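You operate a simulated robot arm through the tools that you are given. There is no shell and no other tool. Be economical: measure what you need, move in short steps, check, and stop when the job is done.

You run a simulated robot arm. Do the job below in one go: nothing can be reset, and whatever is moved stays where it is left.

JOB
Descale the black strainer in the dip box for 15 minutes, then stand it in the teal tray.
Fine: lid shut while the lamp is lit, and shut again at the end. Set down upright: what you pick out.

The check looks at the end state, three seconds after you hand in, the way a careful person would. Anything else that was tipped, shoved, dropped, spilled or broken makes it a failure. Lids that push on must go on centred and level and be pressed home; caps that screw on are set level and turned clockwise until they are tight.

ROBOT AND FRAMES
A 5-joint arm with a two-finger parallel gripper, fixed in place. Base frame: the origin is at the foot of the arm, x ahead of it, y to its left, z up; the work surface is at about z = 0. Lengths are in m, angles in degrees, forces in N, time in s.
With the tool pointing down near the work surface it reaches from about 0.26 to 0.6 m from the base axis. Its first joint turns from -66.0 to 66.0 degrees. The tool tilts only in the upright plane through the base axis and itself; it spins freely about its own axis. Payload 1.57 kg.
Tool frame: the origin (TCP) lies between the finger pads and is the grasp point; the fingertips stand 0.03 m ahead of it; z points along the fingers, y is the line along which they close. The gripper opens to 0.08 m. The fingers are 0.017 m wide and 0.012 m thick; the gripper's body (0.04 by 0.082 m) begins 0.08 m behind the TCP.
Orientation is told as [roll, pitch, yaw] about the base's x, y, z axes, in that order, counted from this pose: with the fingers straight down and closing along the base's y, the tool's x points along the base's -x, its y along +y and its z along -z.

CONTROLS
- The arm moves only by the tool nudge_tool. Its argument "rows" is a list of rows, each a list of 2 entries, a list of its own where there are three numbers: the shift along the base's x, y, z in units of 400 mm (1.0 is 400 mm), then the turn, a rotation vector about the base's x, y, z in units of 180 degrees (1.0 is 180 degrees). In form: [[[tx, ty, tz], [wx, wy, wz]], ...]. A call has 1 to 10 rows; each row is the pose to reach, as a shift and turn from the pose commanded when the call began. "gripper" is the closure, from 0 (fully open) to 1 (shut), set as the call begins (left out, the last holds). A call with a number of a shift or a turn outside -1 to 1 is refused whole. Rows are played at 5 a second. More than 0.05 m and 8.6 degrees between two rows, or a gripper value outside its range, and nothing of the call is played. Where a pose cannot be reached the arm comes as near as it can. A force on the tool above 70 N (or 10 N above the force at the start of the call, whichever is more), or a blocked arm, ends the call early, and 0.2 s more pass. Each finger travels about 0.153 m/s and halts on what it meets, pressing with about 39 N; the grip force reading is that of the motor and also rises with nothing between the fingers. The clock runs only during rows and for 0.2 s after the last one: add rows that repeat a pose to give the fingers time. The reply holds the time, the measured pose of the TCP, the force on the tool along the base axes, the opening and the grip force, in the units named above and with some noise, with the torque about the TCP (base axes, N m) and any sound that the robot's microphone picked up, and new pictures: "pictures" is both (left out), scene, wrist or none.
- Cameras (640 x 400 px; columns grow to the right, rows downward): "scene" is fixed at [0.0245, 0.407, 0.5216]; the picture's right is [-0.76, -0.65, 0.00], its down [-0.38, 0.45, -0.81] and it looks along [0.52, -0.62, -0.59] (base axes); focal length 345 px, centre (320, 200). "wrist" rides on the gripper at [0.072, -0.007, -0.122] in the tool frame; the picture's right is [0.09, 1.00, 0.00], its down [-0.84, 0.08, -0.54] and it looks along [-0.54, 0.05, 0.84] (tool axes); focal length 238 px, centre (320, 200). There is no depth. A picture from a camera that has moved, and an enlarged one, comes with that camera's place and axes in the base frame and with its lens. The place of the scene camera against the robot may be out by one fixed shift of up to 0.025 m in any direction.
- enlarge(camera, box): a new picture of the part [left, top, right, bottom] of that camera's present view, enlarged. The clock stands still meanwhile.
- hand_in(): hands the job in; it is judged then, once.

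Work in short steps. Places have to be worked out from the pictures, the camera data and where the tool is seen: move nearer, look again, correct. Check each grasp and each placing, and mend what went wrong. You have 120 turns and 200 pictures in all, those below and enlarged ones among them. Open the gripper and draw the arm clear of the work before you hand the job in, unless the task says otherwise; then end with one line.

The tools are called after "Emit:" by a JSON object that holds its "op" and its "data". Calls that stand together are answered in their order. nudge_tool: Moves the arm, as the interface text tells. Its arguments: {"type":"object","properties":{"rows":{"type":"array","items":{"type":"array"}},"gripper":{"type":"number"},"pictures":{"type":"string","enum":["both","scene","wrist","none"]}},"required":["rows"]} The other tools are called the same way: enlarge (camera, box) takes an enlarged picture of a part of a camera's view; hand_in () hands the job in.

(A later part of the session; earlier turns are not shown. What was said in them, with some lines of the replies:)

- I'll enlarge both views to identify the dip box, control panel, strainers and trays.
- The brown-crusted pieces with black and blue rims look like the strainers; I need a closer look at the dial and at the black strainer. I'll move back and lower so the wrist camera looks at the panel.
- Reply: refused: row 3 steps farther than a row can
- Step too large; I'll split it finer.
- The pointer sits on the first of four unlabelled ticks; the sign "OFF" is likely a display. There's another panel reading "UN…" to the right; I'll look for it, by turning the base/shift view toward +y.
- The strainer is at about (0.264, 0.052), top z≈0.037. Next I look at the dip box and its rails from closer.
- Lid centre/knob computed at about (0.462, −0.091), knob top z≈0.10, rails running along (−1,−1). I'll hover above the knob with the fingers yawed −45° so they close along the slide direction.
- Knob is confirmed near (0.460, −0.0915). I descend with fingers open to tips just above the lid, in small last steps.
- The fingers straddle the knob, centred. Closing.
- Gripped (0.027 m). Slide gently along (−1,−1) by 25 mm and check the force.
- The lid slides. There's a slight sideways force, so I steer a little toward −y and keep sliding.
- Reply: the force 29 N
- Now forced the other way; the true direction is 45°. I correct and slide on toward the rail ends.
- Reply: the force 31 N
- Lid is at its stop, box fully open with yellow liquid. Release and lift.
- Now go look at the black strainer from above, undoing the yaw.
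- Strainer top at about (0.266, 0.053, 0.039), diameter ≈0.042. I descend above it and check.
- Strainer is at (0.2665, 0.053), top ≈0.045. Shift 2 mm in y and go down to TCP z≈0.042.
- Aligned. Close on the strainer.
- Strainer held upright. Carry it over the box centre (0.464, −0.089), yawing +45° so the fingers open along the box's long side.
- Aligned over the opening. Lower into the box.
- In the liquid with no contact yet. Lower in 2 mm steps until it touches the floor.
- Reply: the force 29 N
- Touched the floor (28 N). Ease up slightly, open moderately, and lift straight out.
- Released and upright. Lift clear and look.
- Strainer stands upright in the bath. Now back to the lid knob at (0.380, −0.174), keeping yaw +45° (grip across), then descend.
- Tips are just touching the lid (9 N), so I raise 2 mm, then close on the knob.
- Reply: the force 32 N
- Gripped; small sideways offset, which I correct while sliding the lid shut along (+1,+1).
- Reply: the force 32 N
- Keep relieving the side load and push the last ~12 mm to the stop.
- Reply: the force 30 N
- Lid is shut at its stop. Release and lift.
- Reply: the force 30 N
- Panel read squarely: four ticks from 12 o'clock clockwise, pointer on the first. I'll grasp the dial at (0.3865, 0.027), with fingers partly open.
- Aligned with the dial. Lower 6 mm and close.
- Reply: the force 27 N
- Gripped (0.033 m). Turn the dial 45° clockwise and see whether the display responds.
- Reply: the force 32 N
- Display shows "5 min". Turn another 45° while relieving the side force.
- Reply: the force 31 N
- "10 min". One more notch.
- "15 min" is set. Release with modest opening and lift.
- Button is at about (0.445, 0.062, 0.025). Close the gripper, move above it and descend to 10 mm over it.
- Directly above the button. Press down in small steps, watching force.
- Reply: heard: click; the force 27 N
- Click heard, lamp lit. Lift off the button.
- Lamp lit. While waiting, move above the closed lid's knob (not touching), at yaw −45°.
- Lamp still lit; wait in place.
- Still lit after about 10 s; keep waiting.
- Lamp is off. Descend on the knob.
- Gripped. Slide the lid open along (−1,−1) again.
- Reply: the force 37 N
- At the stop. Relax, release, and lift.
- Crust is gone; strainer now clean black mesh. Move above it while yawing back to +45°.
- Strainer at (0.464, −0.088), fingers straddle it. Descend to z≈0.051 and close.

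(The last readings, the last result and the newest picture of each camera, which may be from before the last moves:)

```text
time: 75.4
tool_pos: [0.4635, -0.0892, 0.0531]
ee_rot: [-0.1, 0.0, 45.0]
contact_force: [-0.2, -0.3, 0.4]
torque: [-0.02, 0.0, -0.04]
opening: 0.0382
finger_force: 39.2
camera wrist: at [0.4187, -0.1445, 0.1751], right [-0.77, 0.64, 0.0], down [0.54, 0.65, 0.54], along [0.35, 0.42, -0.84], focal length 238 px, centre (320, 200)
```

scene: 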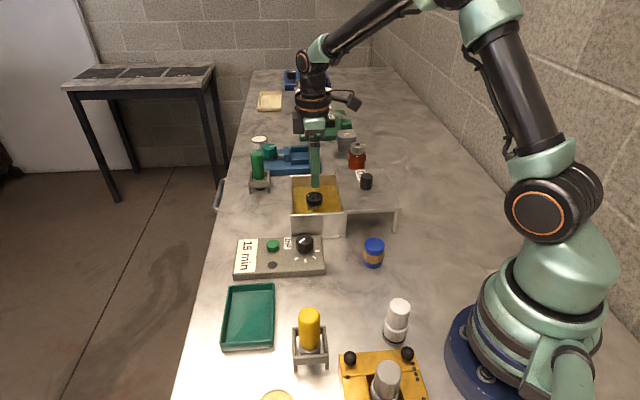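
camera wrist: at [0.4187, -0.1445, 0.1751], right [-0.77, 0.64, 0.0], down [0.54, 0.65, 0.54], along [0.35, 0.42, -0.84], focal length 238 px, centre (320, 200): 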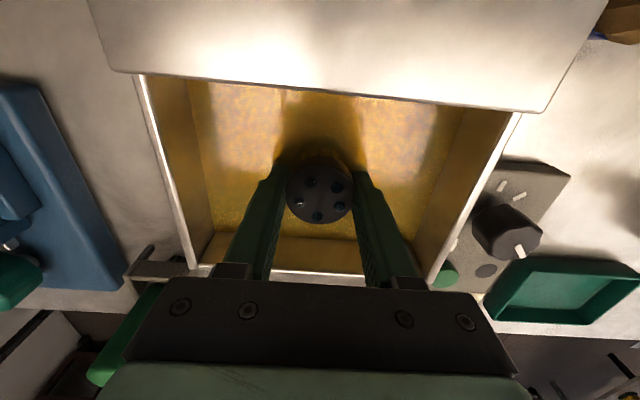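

Grasped (0.038 m). Lift out and pause over the bath.

Emit:
{"op": "nudge_tool", "data": {"rows": [[[0, 0, 0.05], [0, 0, 0]], [[0, 0, 0.12], [0, 0, 0]], [[0, 0, 0.2], [0, 0, 0]], [[0, 0, 0.3], [0, 0, 0]], [[0, 0, 0.4], [0, 0, 0]], [[0, 0, 0.4], [0, 0, 0]], [[0, 0, 0.4], [0, 0, 0]], [[0, 0, 0.4], [0, 0, 0]], [[0, 0, 0.4], [0, 0, 0]]], "pictures": "scene"}}

Emit:
{"op": "enlarge", "data": {"camera": "scene", "box": [250, 90, 410, 210]}}

```text
time: 77.4
tool_pos: [0.4645, -0.087, 0.2124]
ee_rot: [0.0, 0.0, 45.0]
contact_force: [-0.4, -1.1, -1.1]
torque: [0.01, 0.01, 0.01]
opening: 0.0379
finger_force: 39.2
```

scene: 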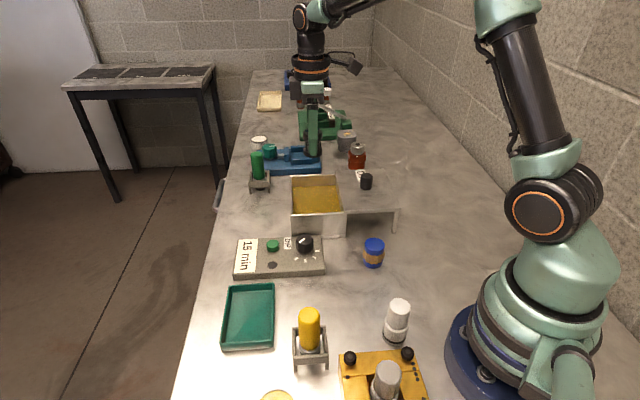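

```text
3.33 times, centred on (330, 150) of scene
camera zoom: at [0.0245, 0.407, 0.5216], right [-0.76, -0.65, 0.0], down [-0.38, 0.45, -0.81], along [0.52, -0.62, -0.59], focal length 1149 px, centre (287, 367)
```

zoom: 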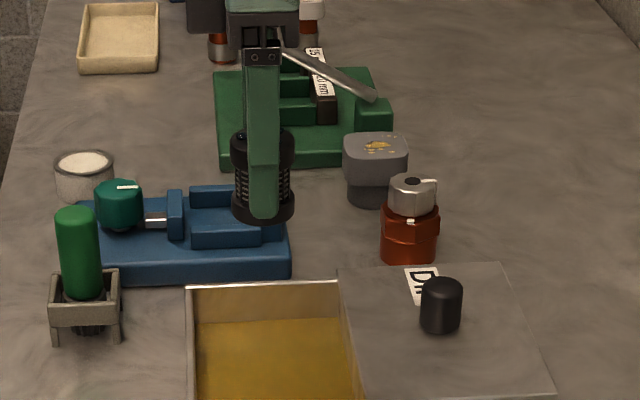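

Held well and upright. Carry to above the teal tray, (0.360, 0.195).

Emit:
{"op": "nudge_tool", "data": {"rows": [[[-0.03, 0.09, 0], [0, 0, 0]], [[-0.06, 0.18, 0], [0, 0, 0]], [[-0.09, 0.27, 0], [0, 0, 0]], [[-0.12, 0.36, 0], [0, 0, 0]], [[-0.15, 0.45, 0], [0, 0, 0]], [[-0.18, 0.53, 0], [0, 0, 0]], [[-0.22, 0.62, 0], [0, 0, 0]], [[-0.257, 0.705, 0], [0, 0, 0]], [[-0.257, 0.705, 0], [0, 0, 0]]], "pictures": "both"}}

```text
time: 79.4
tool_pos: [0.3614, 0.1931, 0.2123]
ee_rot: [0.0, -0.1, 45.0]
contact_force: [-0.5, 0.4, -1.4]
torque: [0.04, 0.01, 0.03]
opening: 0.0379
finger_force: 39.7
camera wrist: at [0.3165, 0.1388, 0.3351], right [-0.77, 0.64, 0.0], down [0.54, 0.65, 0.54], along [0.35, 0.42, -0.84], focal length 238 px, centre (320, 200)
```

scene: 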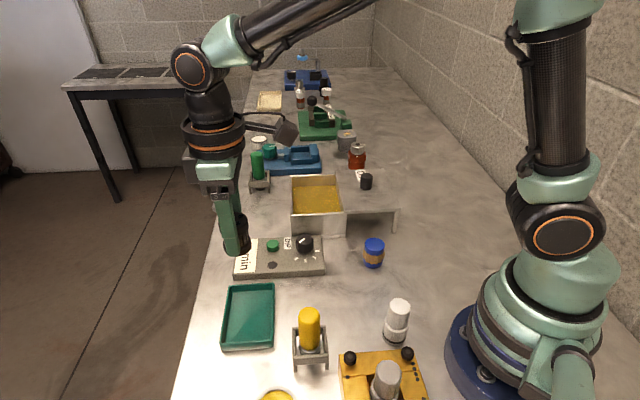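
wrist: 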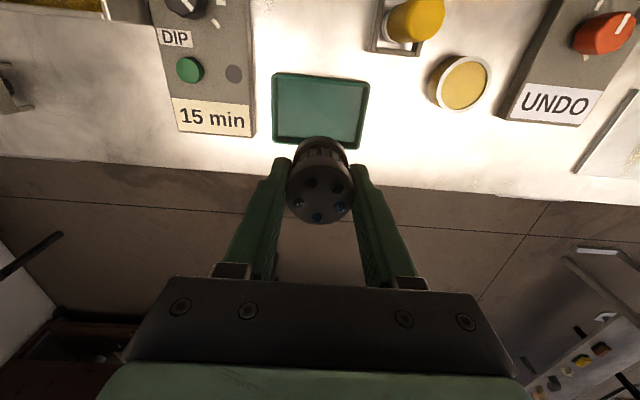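

Tray centre computes to (0.360, 0.191). Lower toward the tray.

Emit:
{"op": "nudge_tool", "data": {"rows": [[[-0.003, -0.005, -0.1], [0, 0, 0]], [[-0.003, -0.005, -0.2], [0, 0, 0]], [[-0.003, -0.005, -0.3], [0, 0, 0]], [[-0.003, -0.005, -0.36], [0, 0, 0]], [[-0.003, -0.005, -0.385], [0, 0, 0]], [[-0.003, -0.005, -0.385], [0, 0, 0]]], "pictures": "both"}}

Emit:
{"op": "enlarge", "data": {"camera": "scene", "box": [180, 260, 320, 365]}}

```text
time: 80.8
tool_pos: [0.3602, 0.1908, 0.0602]
ee_rot: [0.0, 0.0, 45.0]
contact_force: [1.3, 0.1, -1.0]
torque: [0.01, 0.0, 0.01]
opening: 0.0381
finger_force: 39.0
camera wrist: at [0.3153, 0.1365, 0.1821], right [-0.77, 0.64, 0.0], down [0.54, 0.65, 0.54], along [0.35, 0.42, -0.84], focal length 238 px, centre (320, 200)
```

scene: 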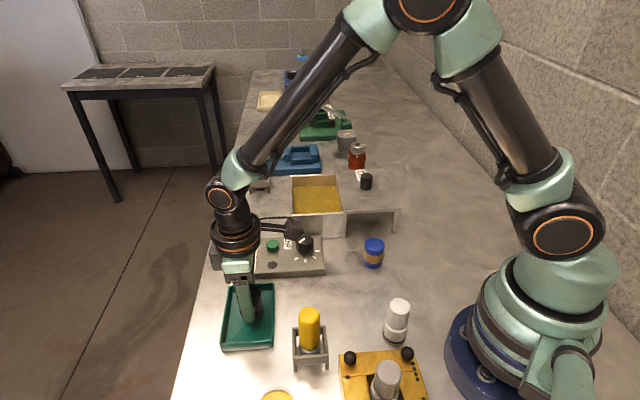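
wrist: 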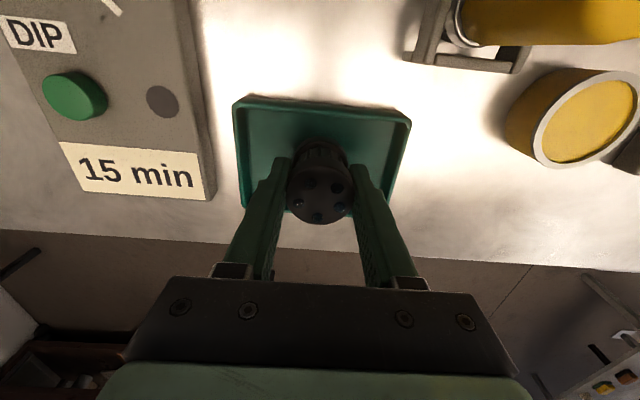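

```text
3.81 times, centred on (250, 312) of scene
camera zoom: at [0.0245, 0.407, 0.5216], right [-0.76, -0.65, 0.0], down [-0.38, 0.45, -0.81], along [0.52, -0.62, -0.59], focal length 1313 px, centre (587, -229)
```

zoom: 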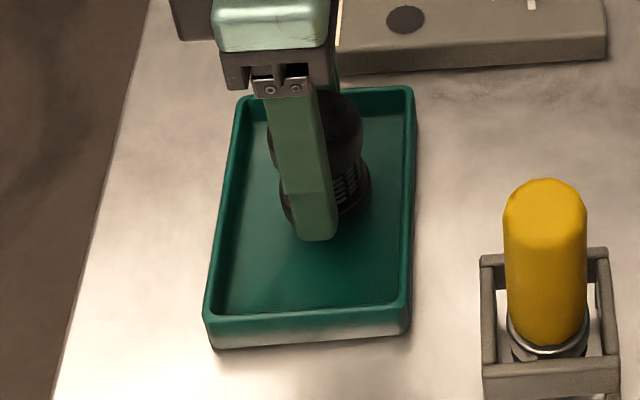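

Well inside the tray outline. Lower gently until contact.

Emit:
{"op": "nudge_tool", "data": {"rows": [[[0, 0, -0.008], [0, 0, 0]], [[0, 0, -0.016], [0, 0, 0]], [[0, 0, -0.022], [0, 0, 0]], [[0, 0, -0.026], [0, 0, 0]], [[0, 0, -0.026], [0, 0, 0]]], "pictures": "none"}}

```text
time: 82.0
tool_pos: [0.3594, 0.192, 0.0489]
ee_rot: [0.0, -0.1, 45.0]
contact_force: [0.3, 0.4, -1.1]
torque: [-0.02, 0.03, 0.01]
opening: 0.0378
finger_force: 39.6
```

Emit:
{"op": "nudge_tool", "data": {"rows": [[[0, 0, -0.003], [0, 0, 0]], [[0, 0, -0.006], [0, 0, 0]], [[0, 0, -0.006], [0, 0, 0]]], "pictures": "none"}}

```text
time: 82.8
tool_pos: [0.3592, 0.1906, 0.0455]
ee_rot: [0.0, 0.0, 45.1]
contact_force: [-1.2, -0.6, -0.4]
torque: [0.01, 0.02, 0.0]
opening: 0.0379
finger_force: 39.7
```

No contact yet; 1 mm further at a time.

Emit:
{"op": "nudge_tool", "data": {"rows": [[[0, 0, -0.0025], [0, 0, 0]], [[0, 0, -0.0025], [0, 0, 0]]], "pictures": "none"}}

Emit:
{"op": "enlarge", "data": {"camera": "scene", "box": [180, 260, 320, 365]}}

```text
time: 83.4
tool_pos: [0.3611, 0.1917, 0.0444]
ee_rot: [0.1, 0.0, 45.0]
contact_force: [-0.6, -0.4, -0.2]
torque: [0.0, -0.03, 0.02]
opening: 0.038
finger_force: 38.8
```

```text
3.81 times, centred on (250, 312) of scene
camera zoom: at [0.0245, 0.407, 0.5216], right [-0.76, -0.65, 0.0], down [-0.38, 0.45, -0.81], along [0.52, -0.62, -0.59], focal length 1313 px, centre (587, -229)
```

zoom: 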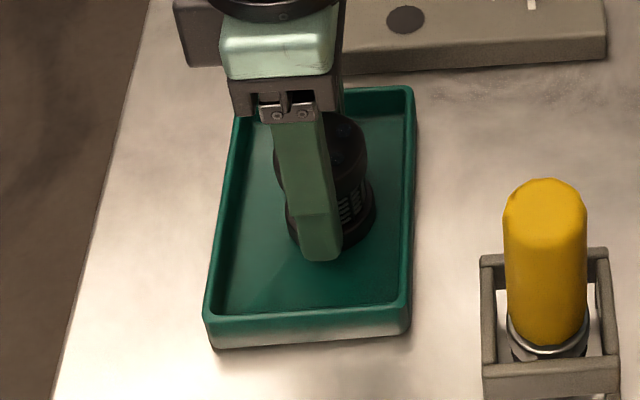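

Emit:
{"op": "nudge_tool", "data": {"rows": [[[0, 0, -0.0025], [0, 0, 0]], [[0, 0, -0.005], [0, 0, 0]], [[0, 0, -0.005], [0, 0, 0]]], "pictures": "none"}}

```text
time: 84.2
tool_pos: [0.362, 0.192, 0.0451]
ee_rot: [0.1, -0.1, 45.0]
contact_force: [-7.6, -5.0, 25.3]
torque: [-0.09, 0.19, 0.02]
opening: 0.038
finger_force: 38.7
```

Contact (25 N). Ease up 1 mm and release with a small opening.

Emit:
{"op": "nudge_tool", "data": {"rows": [[[0, 0, 0.003], [0, 0, 0]], [[0, 0, 0.003], [0, 0, 0]]], "pictures": "none"}}

Emit:
{"op": "nudge_tool", "data": {"rows": [[[0, 0, 0], [0, 0, 0]], [[0, 0, 0], [0, 0, 0]], [[0, 0, 0], [0, 0, 0]], [[0, 0, 0.05], [0, 0, 0]], [[0, 0, 0.15], [0, 0, 0]], [[0, 0, 0.27], [0, 0, 0]], [[0, 0, 0.38], [0, 0, 0]], [[0, 0, 0.38], [0, 0, 0]]], "gripper": 0.3, "pictures": "both"}}

Emit:
{"op": "enlarge", "data": {"camera": "scene", "box": [180, 260, 320, 365]}}

```text
time: 84.8
tool_pos: [0.3602, 0.1922, 0.0433]
ee_rot: [0.1, 0.0, 45.0]
contact_force: [1.1, 0.5, 1.9]
torque: [0.05, -0.1, 0.01]
opening: 0.0382
finger_force: 39.2
```

```text
time: 86.6
tool_pos: [0.3612, 0.1905, 0.1966]
ee_rot: [0.0, 0.0, 44.9]
contact_force: [-0.6, -0.2, 0.0]
torque: [0.0, 0.04, 0.0]
opening: 0.0562
finger_force: 0.1
camera wrist: at [0.3159, 0.1356, 0.3183], right [-0.77, 0.64, 0.0], down [0.54, 0.65, 0.54], along [0.35, 0.42, -0.84], focal length 238 px, centre (320, 200)
```

scene: 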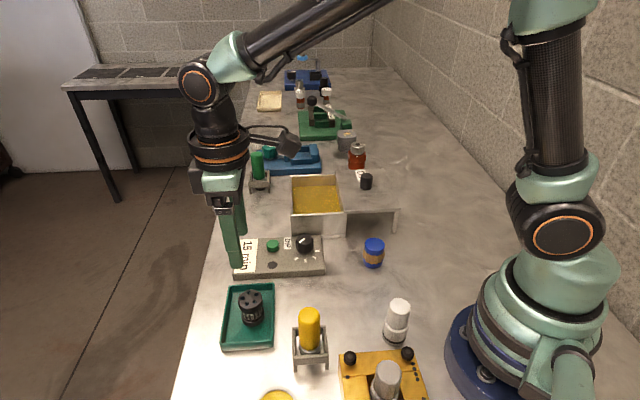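
wrist: 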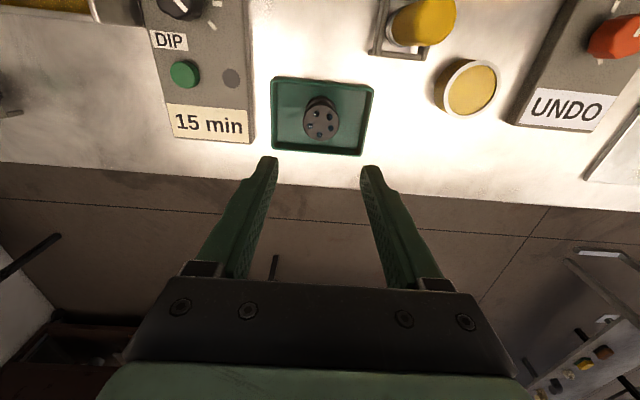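

```text
3.81 times, centred on (250, 312) of scene
camera zoom: at [0.0245, 0.407, 0.5216], right [-0.76, -0.65, 0.0], down [-0.38, 0.45, -0.81], along [0.52, -0.62, -0.59], focal length 1313 px, centre (587, -229)
```

zoom: 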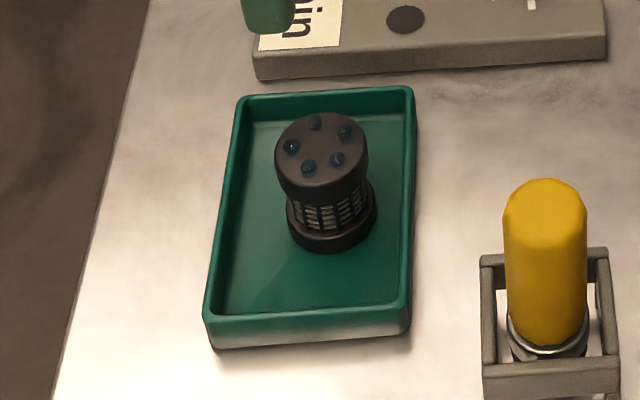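

Strainer stands upright in the tray. Now return to the lid to shut it: travel at height to above the knob.

Emit:
{"op": "nudge_tool", "data": {"rows": [[[0.005, -0.08, 0.05], [0, 0, 0]], [[0.01, -0.19, 0.05], [0, 0, 0]], [[0.015, -0.3, 0.05], [0, 0, 0]], [[0.02, -0.41, 0.05], [0, 0, 0]], [[0.025, -0.52, 0.05], [0, 0, 0]], [[0.03, -0.63, 0.05], [0, 0, 0]], [[0.035, -0.74, 0.05], [0, 0, 0]], [[0.04, -0.84, 0.05], [0, 0, 0]], [[0.0435, -0.912, 0.05], [0, 0, 0]], [[0.0435, -0.912, 0.05], [0, 0, 0]]], "gripper": 0, "pictures": "none"}}

Emit:
{"op": "nudge_tool", "data": {"rows": [[[0, 0, -0.08], [0, 0, 0]], [[0, 0, -0.16], [0, 0, 0]], [[0, 0, -0.16], [0, 0, 0]]], "pictures": "both"}}

```text
time: 88.8
tool_pos: [0.3785, -0.1746, 0.2151]
ee_rot: [0.0, 0.0, 45.0]
contact_force: [0.6, 0.1, -0.2]
torque: [0.0, 0.0, -0.02]
opening: 0.0801
finger_force: 0.1
```

```text
time: 89.6
tool_pos: [0.38, -0.1725, 0.1511]
ee_rot: [-0.1, 0.0, 45.0]
contact_force: [0.5, -0.1, 0.2]
torque: [0.02, -0.05, 0.01]
opening: 0.0799
finger_force: 0.0
camera wrist: at [0.3343, -0.2285, 0.2724], right [-0.77, 0.64, 0.0], down [0.54, 0.65, 0.54], along [0.35, 0.42, -0.84], focal length 238 px, centre (320, 200)
```

scene: 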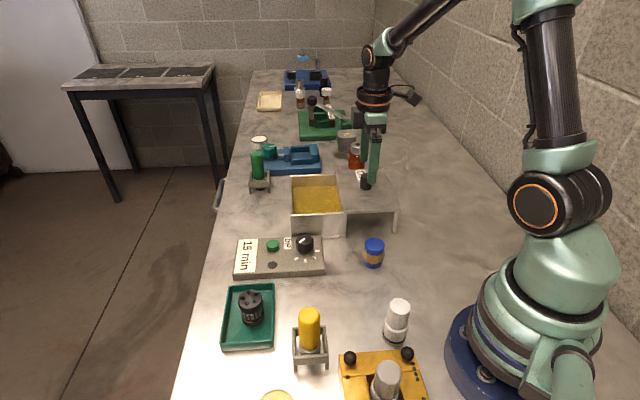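
wrist: 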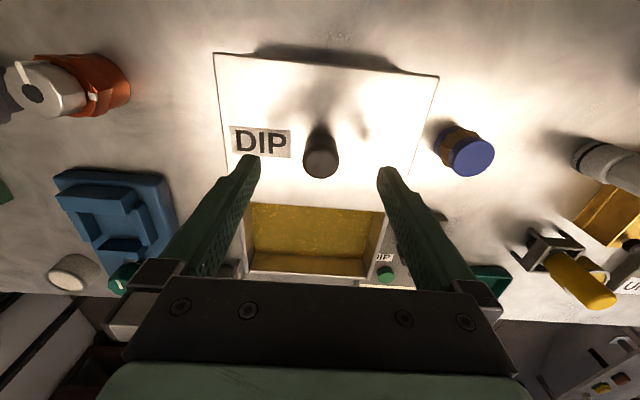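

Fingers straddle the knob. Descend and grip.

Emit:
{"op": "nudge_tool", "data": {"rows": [[[-0.003, 0.001, -0.06], [0, 0, 0]], [[-0.003, 0.001, -0.09], [0, 0, 0]], [[-0.003, 0.001, -0.098], [0, 0, 0]], [[-0.003, 0.001, -0.098], [0, 0, 0]]], "pictures": "none"}}

Emit:
{"op": "nudge_tool", "data": {"rows": [[[0, 0, 0], [0, 0, 0]], [[0, 0, 0], [0, 0, 0]], [[0, 0, 0], [0, 0, 0]]], "gripper": 1, "pictures": "none"}}

```text
time: 90.6
tool_pos: [0.3769, -0.173, 0.1115]
ee_rot: [0.0, -0.1, 45.0]
contact_force: [0.1, 1.1, -0.4]
torque: [-0.04, 0.02, 0.0]
opening: 0.0801
finger_force: 0.1
```

```text
time: 91.4
tool_pos: [0.378, -0.1729, 0.1114]
ee_rot: [-0.1, 0.0, 45.1]
contact_force: [7.9, -8.7, -9.0]
torque: [0.33, 0.31, -0.01]
opening: 0.0274
finger_force: 37.8
```

Slide the lid shut.

Emit:
{"op": "nudge_tool", "data": {"rows": [[[0.032, 0.03, 0], [0, 0, 0]], [[0.071, 0.07, 0], [0, 0, 0]], [[0.11, 0.11, 0], [0, 0, 0]], [[0.15, 0.15, 0], [0, 0, 0]], [[0.185, 0.185, 0], [0, 0, 0]], [[0.207, 0.207, 0], [0, 0, 0]], [[0.214, 0.214, 0], [0, 0, 0]], [[0.214, 0.214, 0], [0, 0, 0]]], "pictures": "scene"}}

Emit:
{"op": "enlarge", "data": {"camera": "scene", "box": [250, 130, 410, 250]}}

```text
time: 93.2
tool_pos: [0.4609, -0.0898, 0.1121]
ee_rot: [0.0, 0.0, 44.6]
contact_force: [-10.9, -29.8, 3.4]
torque: [-1.15, -0.06, -0.04]
opening: 0.0275
finger_force: 37.5
```

scene: 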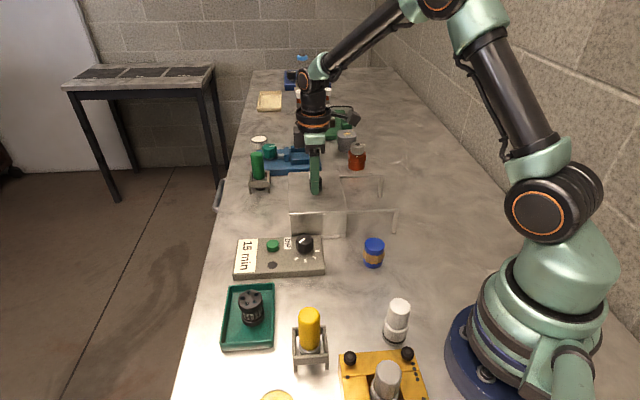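

```text
3.33 times, centred on (330, 190) of scene
camera zoom: at [0.0245, 0.407, 0.5216], right [-0.76, -0.65, 0.0], down [-0.38, 0.45, -0.81], along [0.52, -0.62, -0.59], focal length 1149 px, centre (287, 233)
```

zoom: 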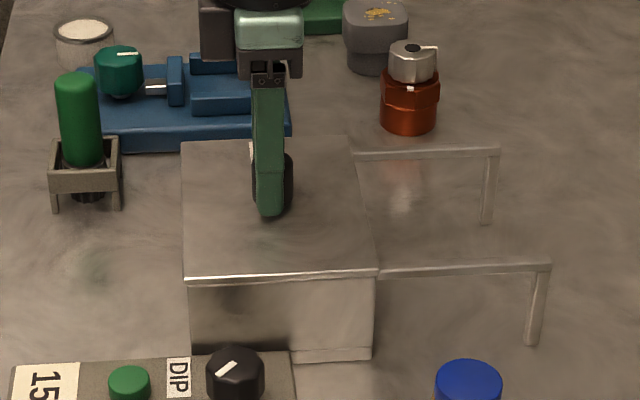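

Lid at its closed stop. Relax, release, and draw the arm clear.

Emit:
{"op": "nudge_tool", "data": {"rows": [[[-0.002, -0.005, 0], [0, 0, 0]], [[-0.002, -0.005, 0], [0, 0, 0]]], "pictures": "none"}}

Emit:
{"op": "nudge_tool", "data": {"rows": [[[0, 0, 0], [0, 0, 0]], [[0, 0, 0], [0, 0, 0]], [[0, 0, 0], [0, 0, 0]], [[0, 0, 0.1], [0, 0, 0]], [[0, 0, 0.2], [0, 0, 0]], [[0, 0, 0.3], [0, 0, 0]], [[-0.08, -0.05, 0.36], [0, 0, 0]], [[-0.16, -0.12, 0.4], [0, 0, 0]], [[-0.22, -0.2, 0.4], [0, 0, 0]], [[-0.22, -0.2, 0.4], [0, 0, 0]]], "gripper": 0, "pictures": "both"}}

Emit:
{"op": "enlarge", "data": {"camera": "scene", "box": [200, 130, 440, 360]}}

```text
time: 93.8
tool_pos: [0.4622, -0.0894, 0.113]
ee_rot: [0.0, 0.0, 45.0]
contact_force: [-6.0, -20.7, 7.5]
torque: [-0.32, 0.87, -0.04]
opening: 0.0277
finger_force: 37.4
```

```text
time: 96.0
tool_pos: [0.3696, -0.1694, 0.2726]
ee_rot: [0.1, -0.1, 44.9]
contact_force: [0.7, -0.5, -0.2]
torque: [-0.01, 0.01, 0.03]
opening: 0.0802
finger_force: 0.0
camera wrist: at [0.325, -0.2243, 0.3946], right [-0.77, 0.64, 0.0], down [0.54, 0.65, 0.54], along [0.35, 0.42, -0.84], focal length 238 px, centre (320, 200)
```

scene: 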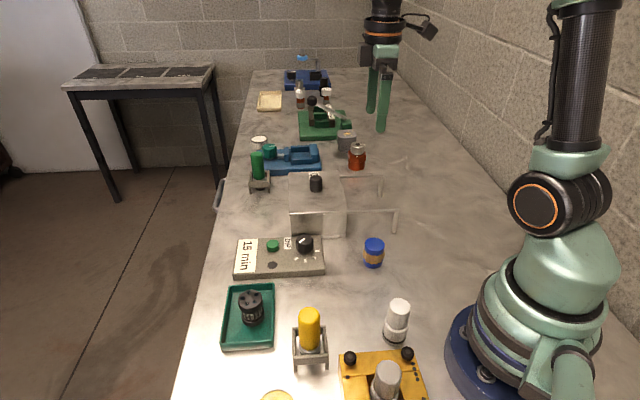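
wrist: 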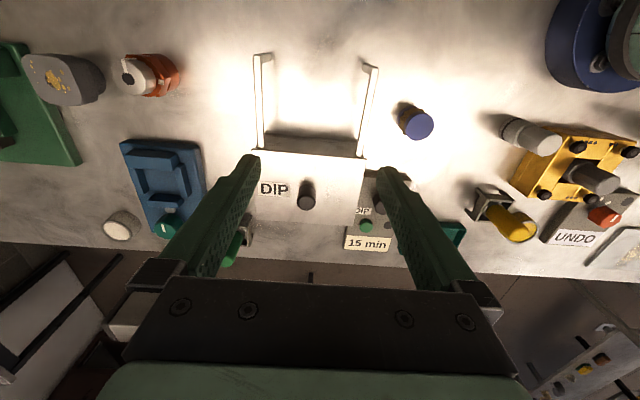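

```text
1.74 times, centred on (320, 245) of scene
camera zoom: at [0.0245, 0.407, 0.5216], right [-0.76, -0.65, 0.0], down [-0.38, 0.45, -0.81], along [0.52, -0.62, -0.59], focal length 600 px, centre (320, 122)
```

zoom: 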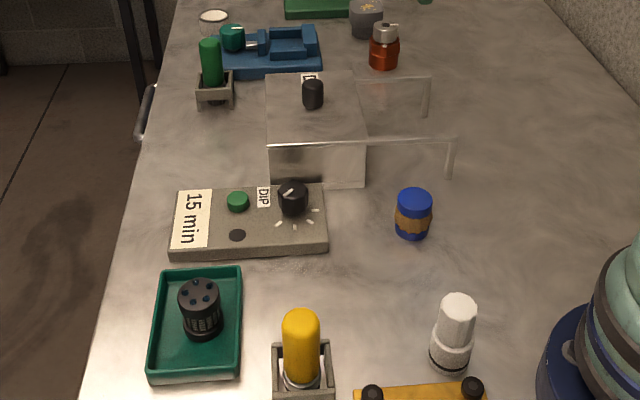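

The lid is shut, the lamp is off, the strainer stands upright in the teal tray, and the arm is clear with the gripper open. Handing in.

Emit:
{"op": "hand_in", "data": {}}

```text
The job is handed in.
```

The black strainer had its 15-minute descale with the dip box lid shut. It now stands upright in the teal tray, and the lid is shut again.
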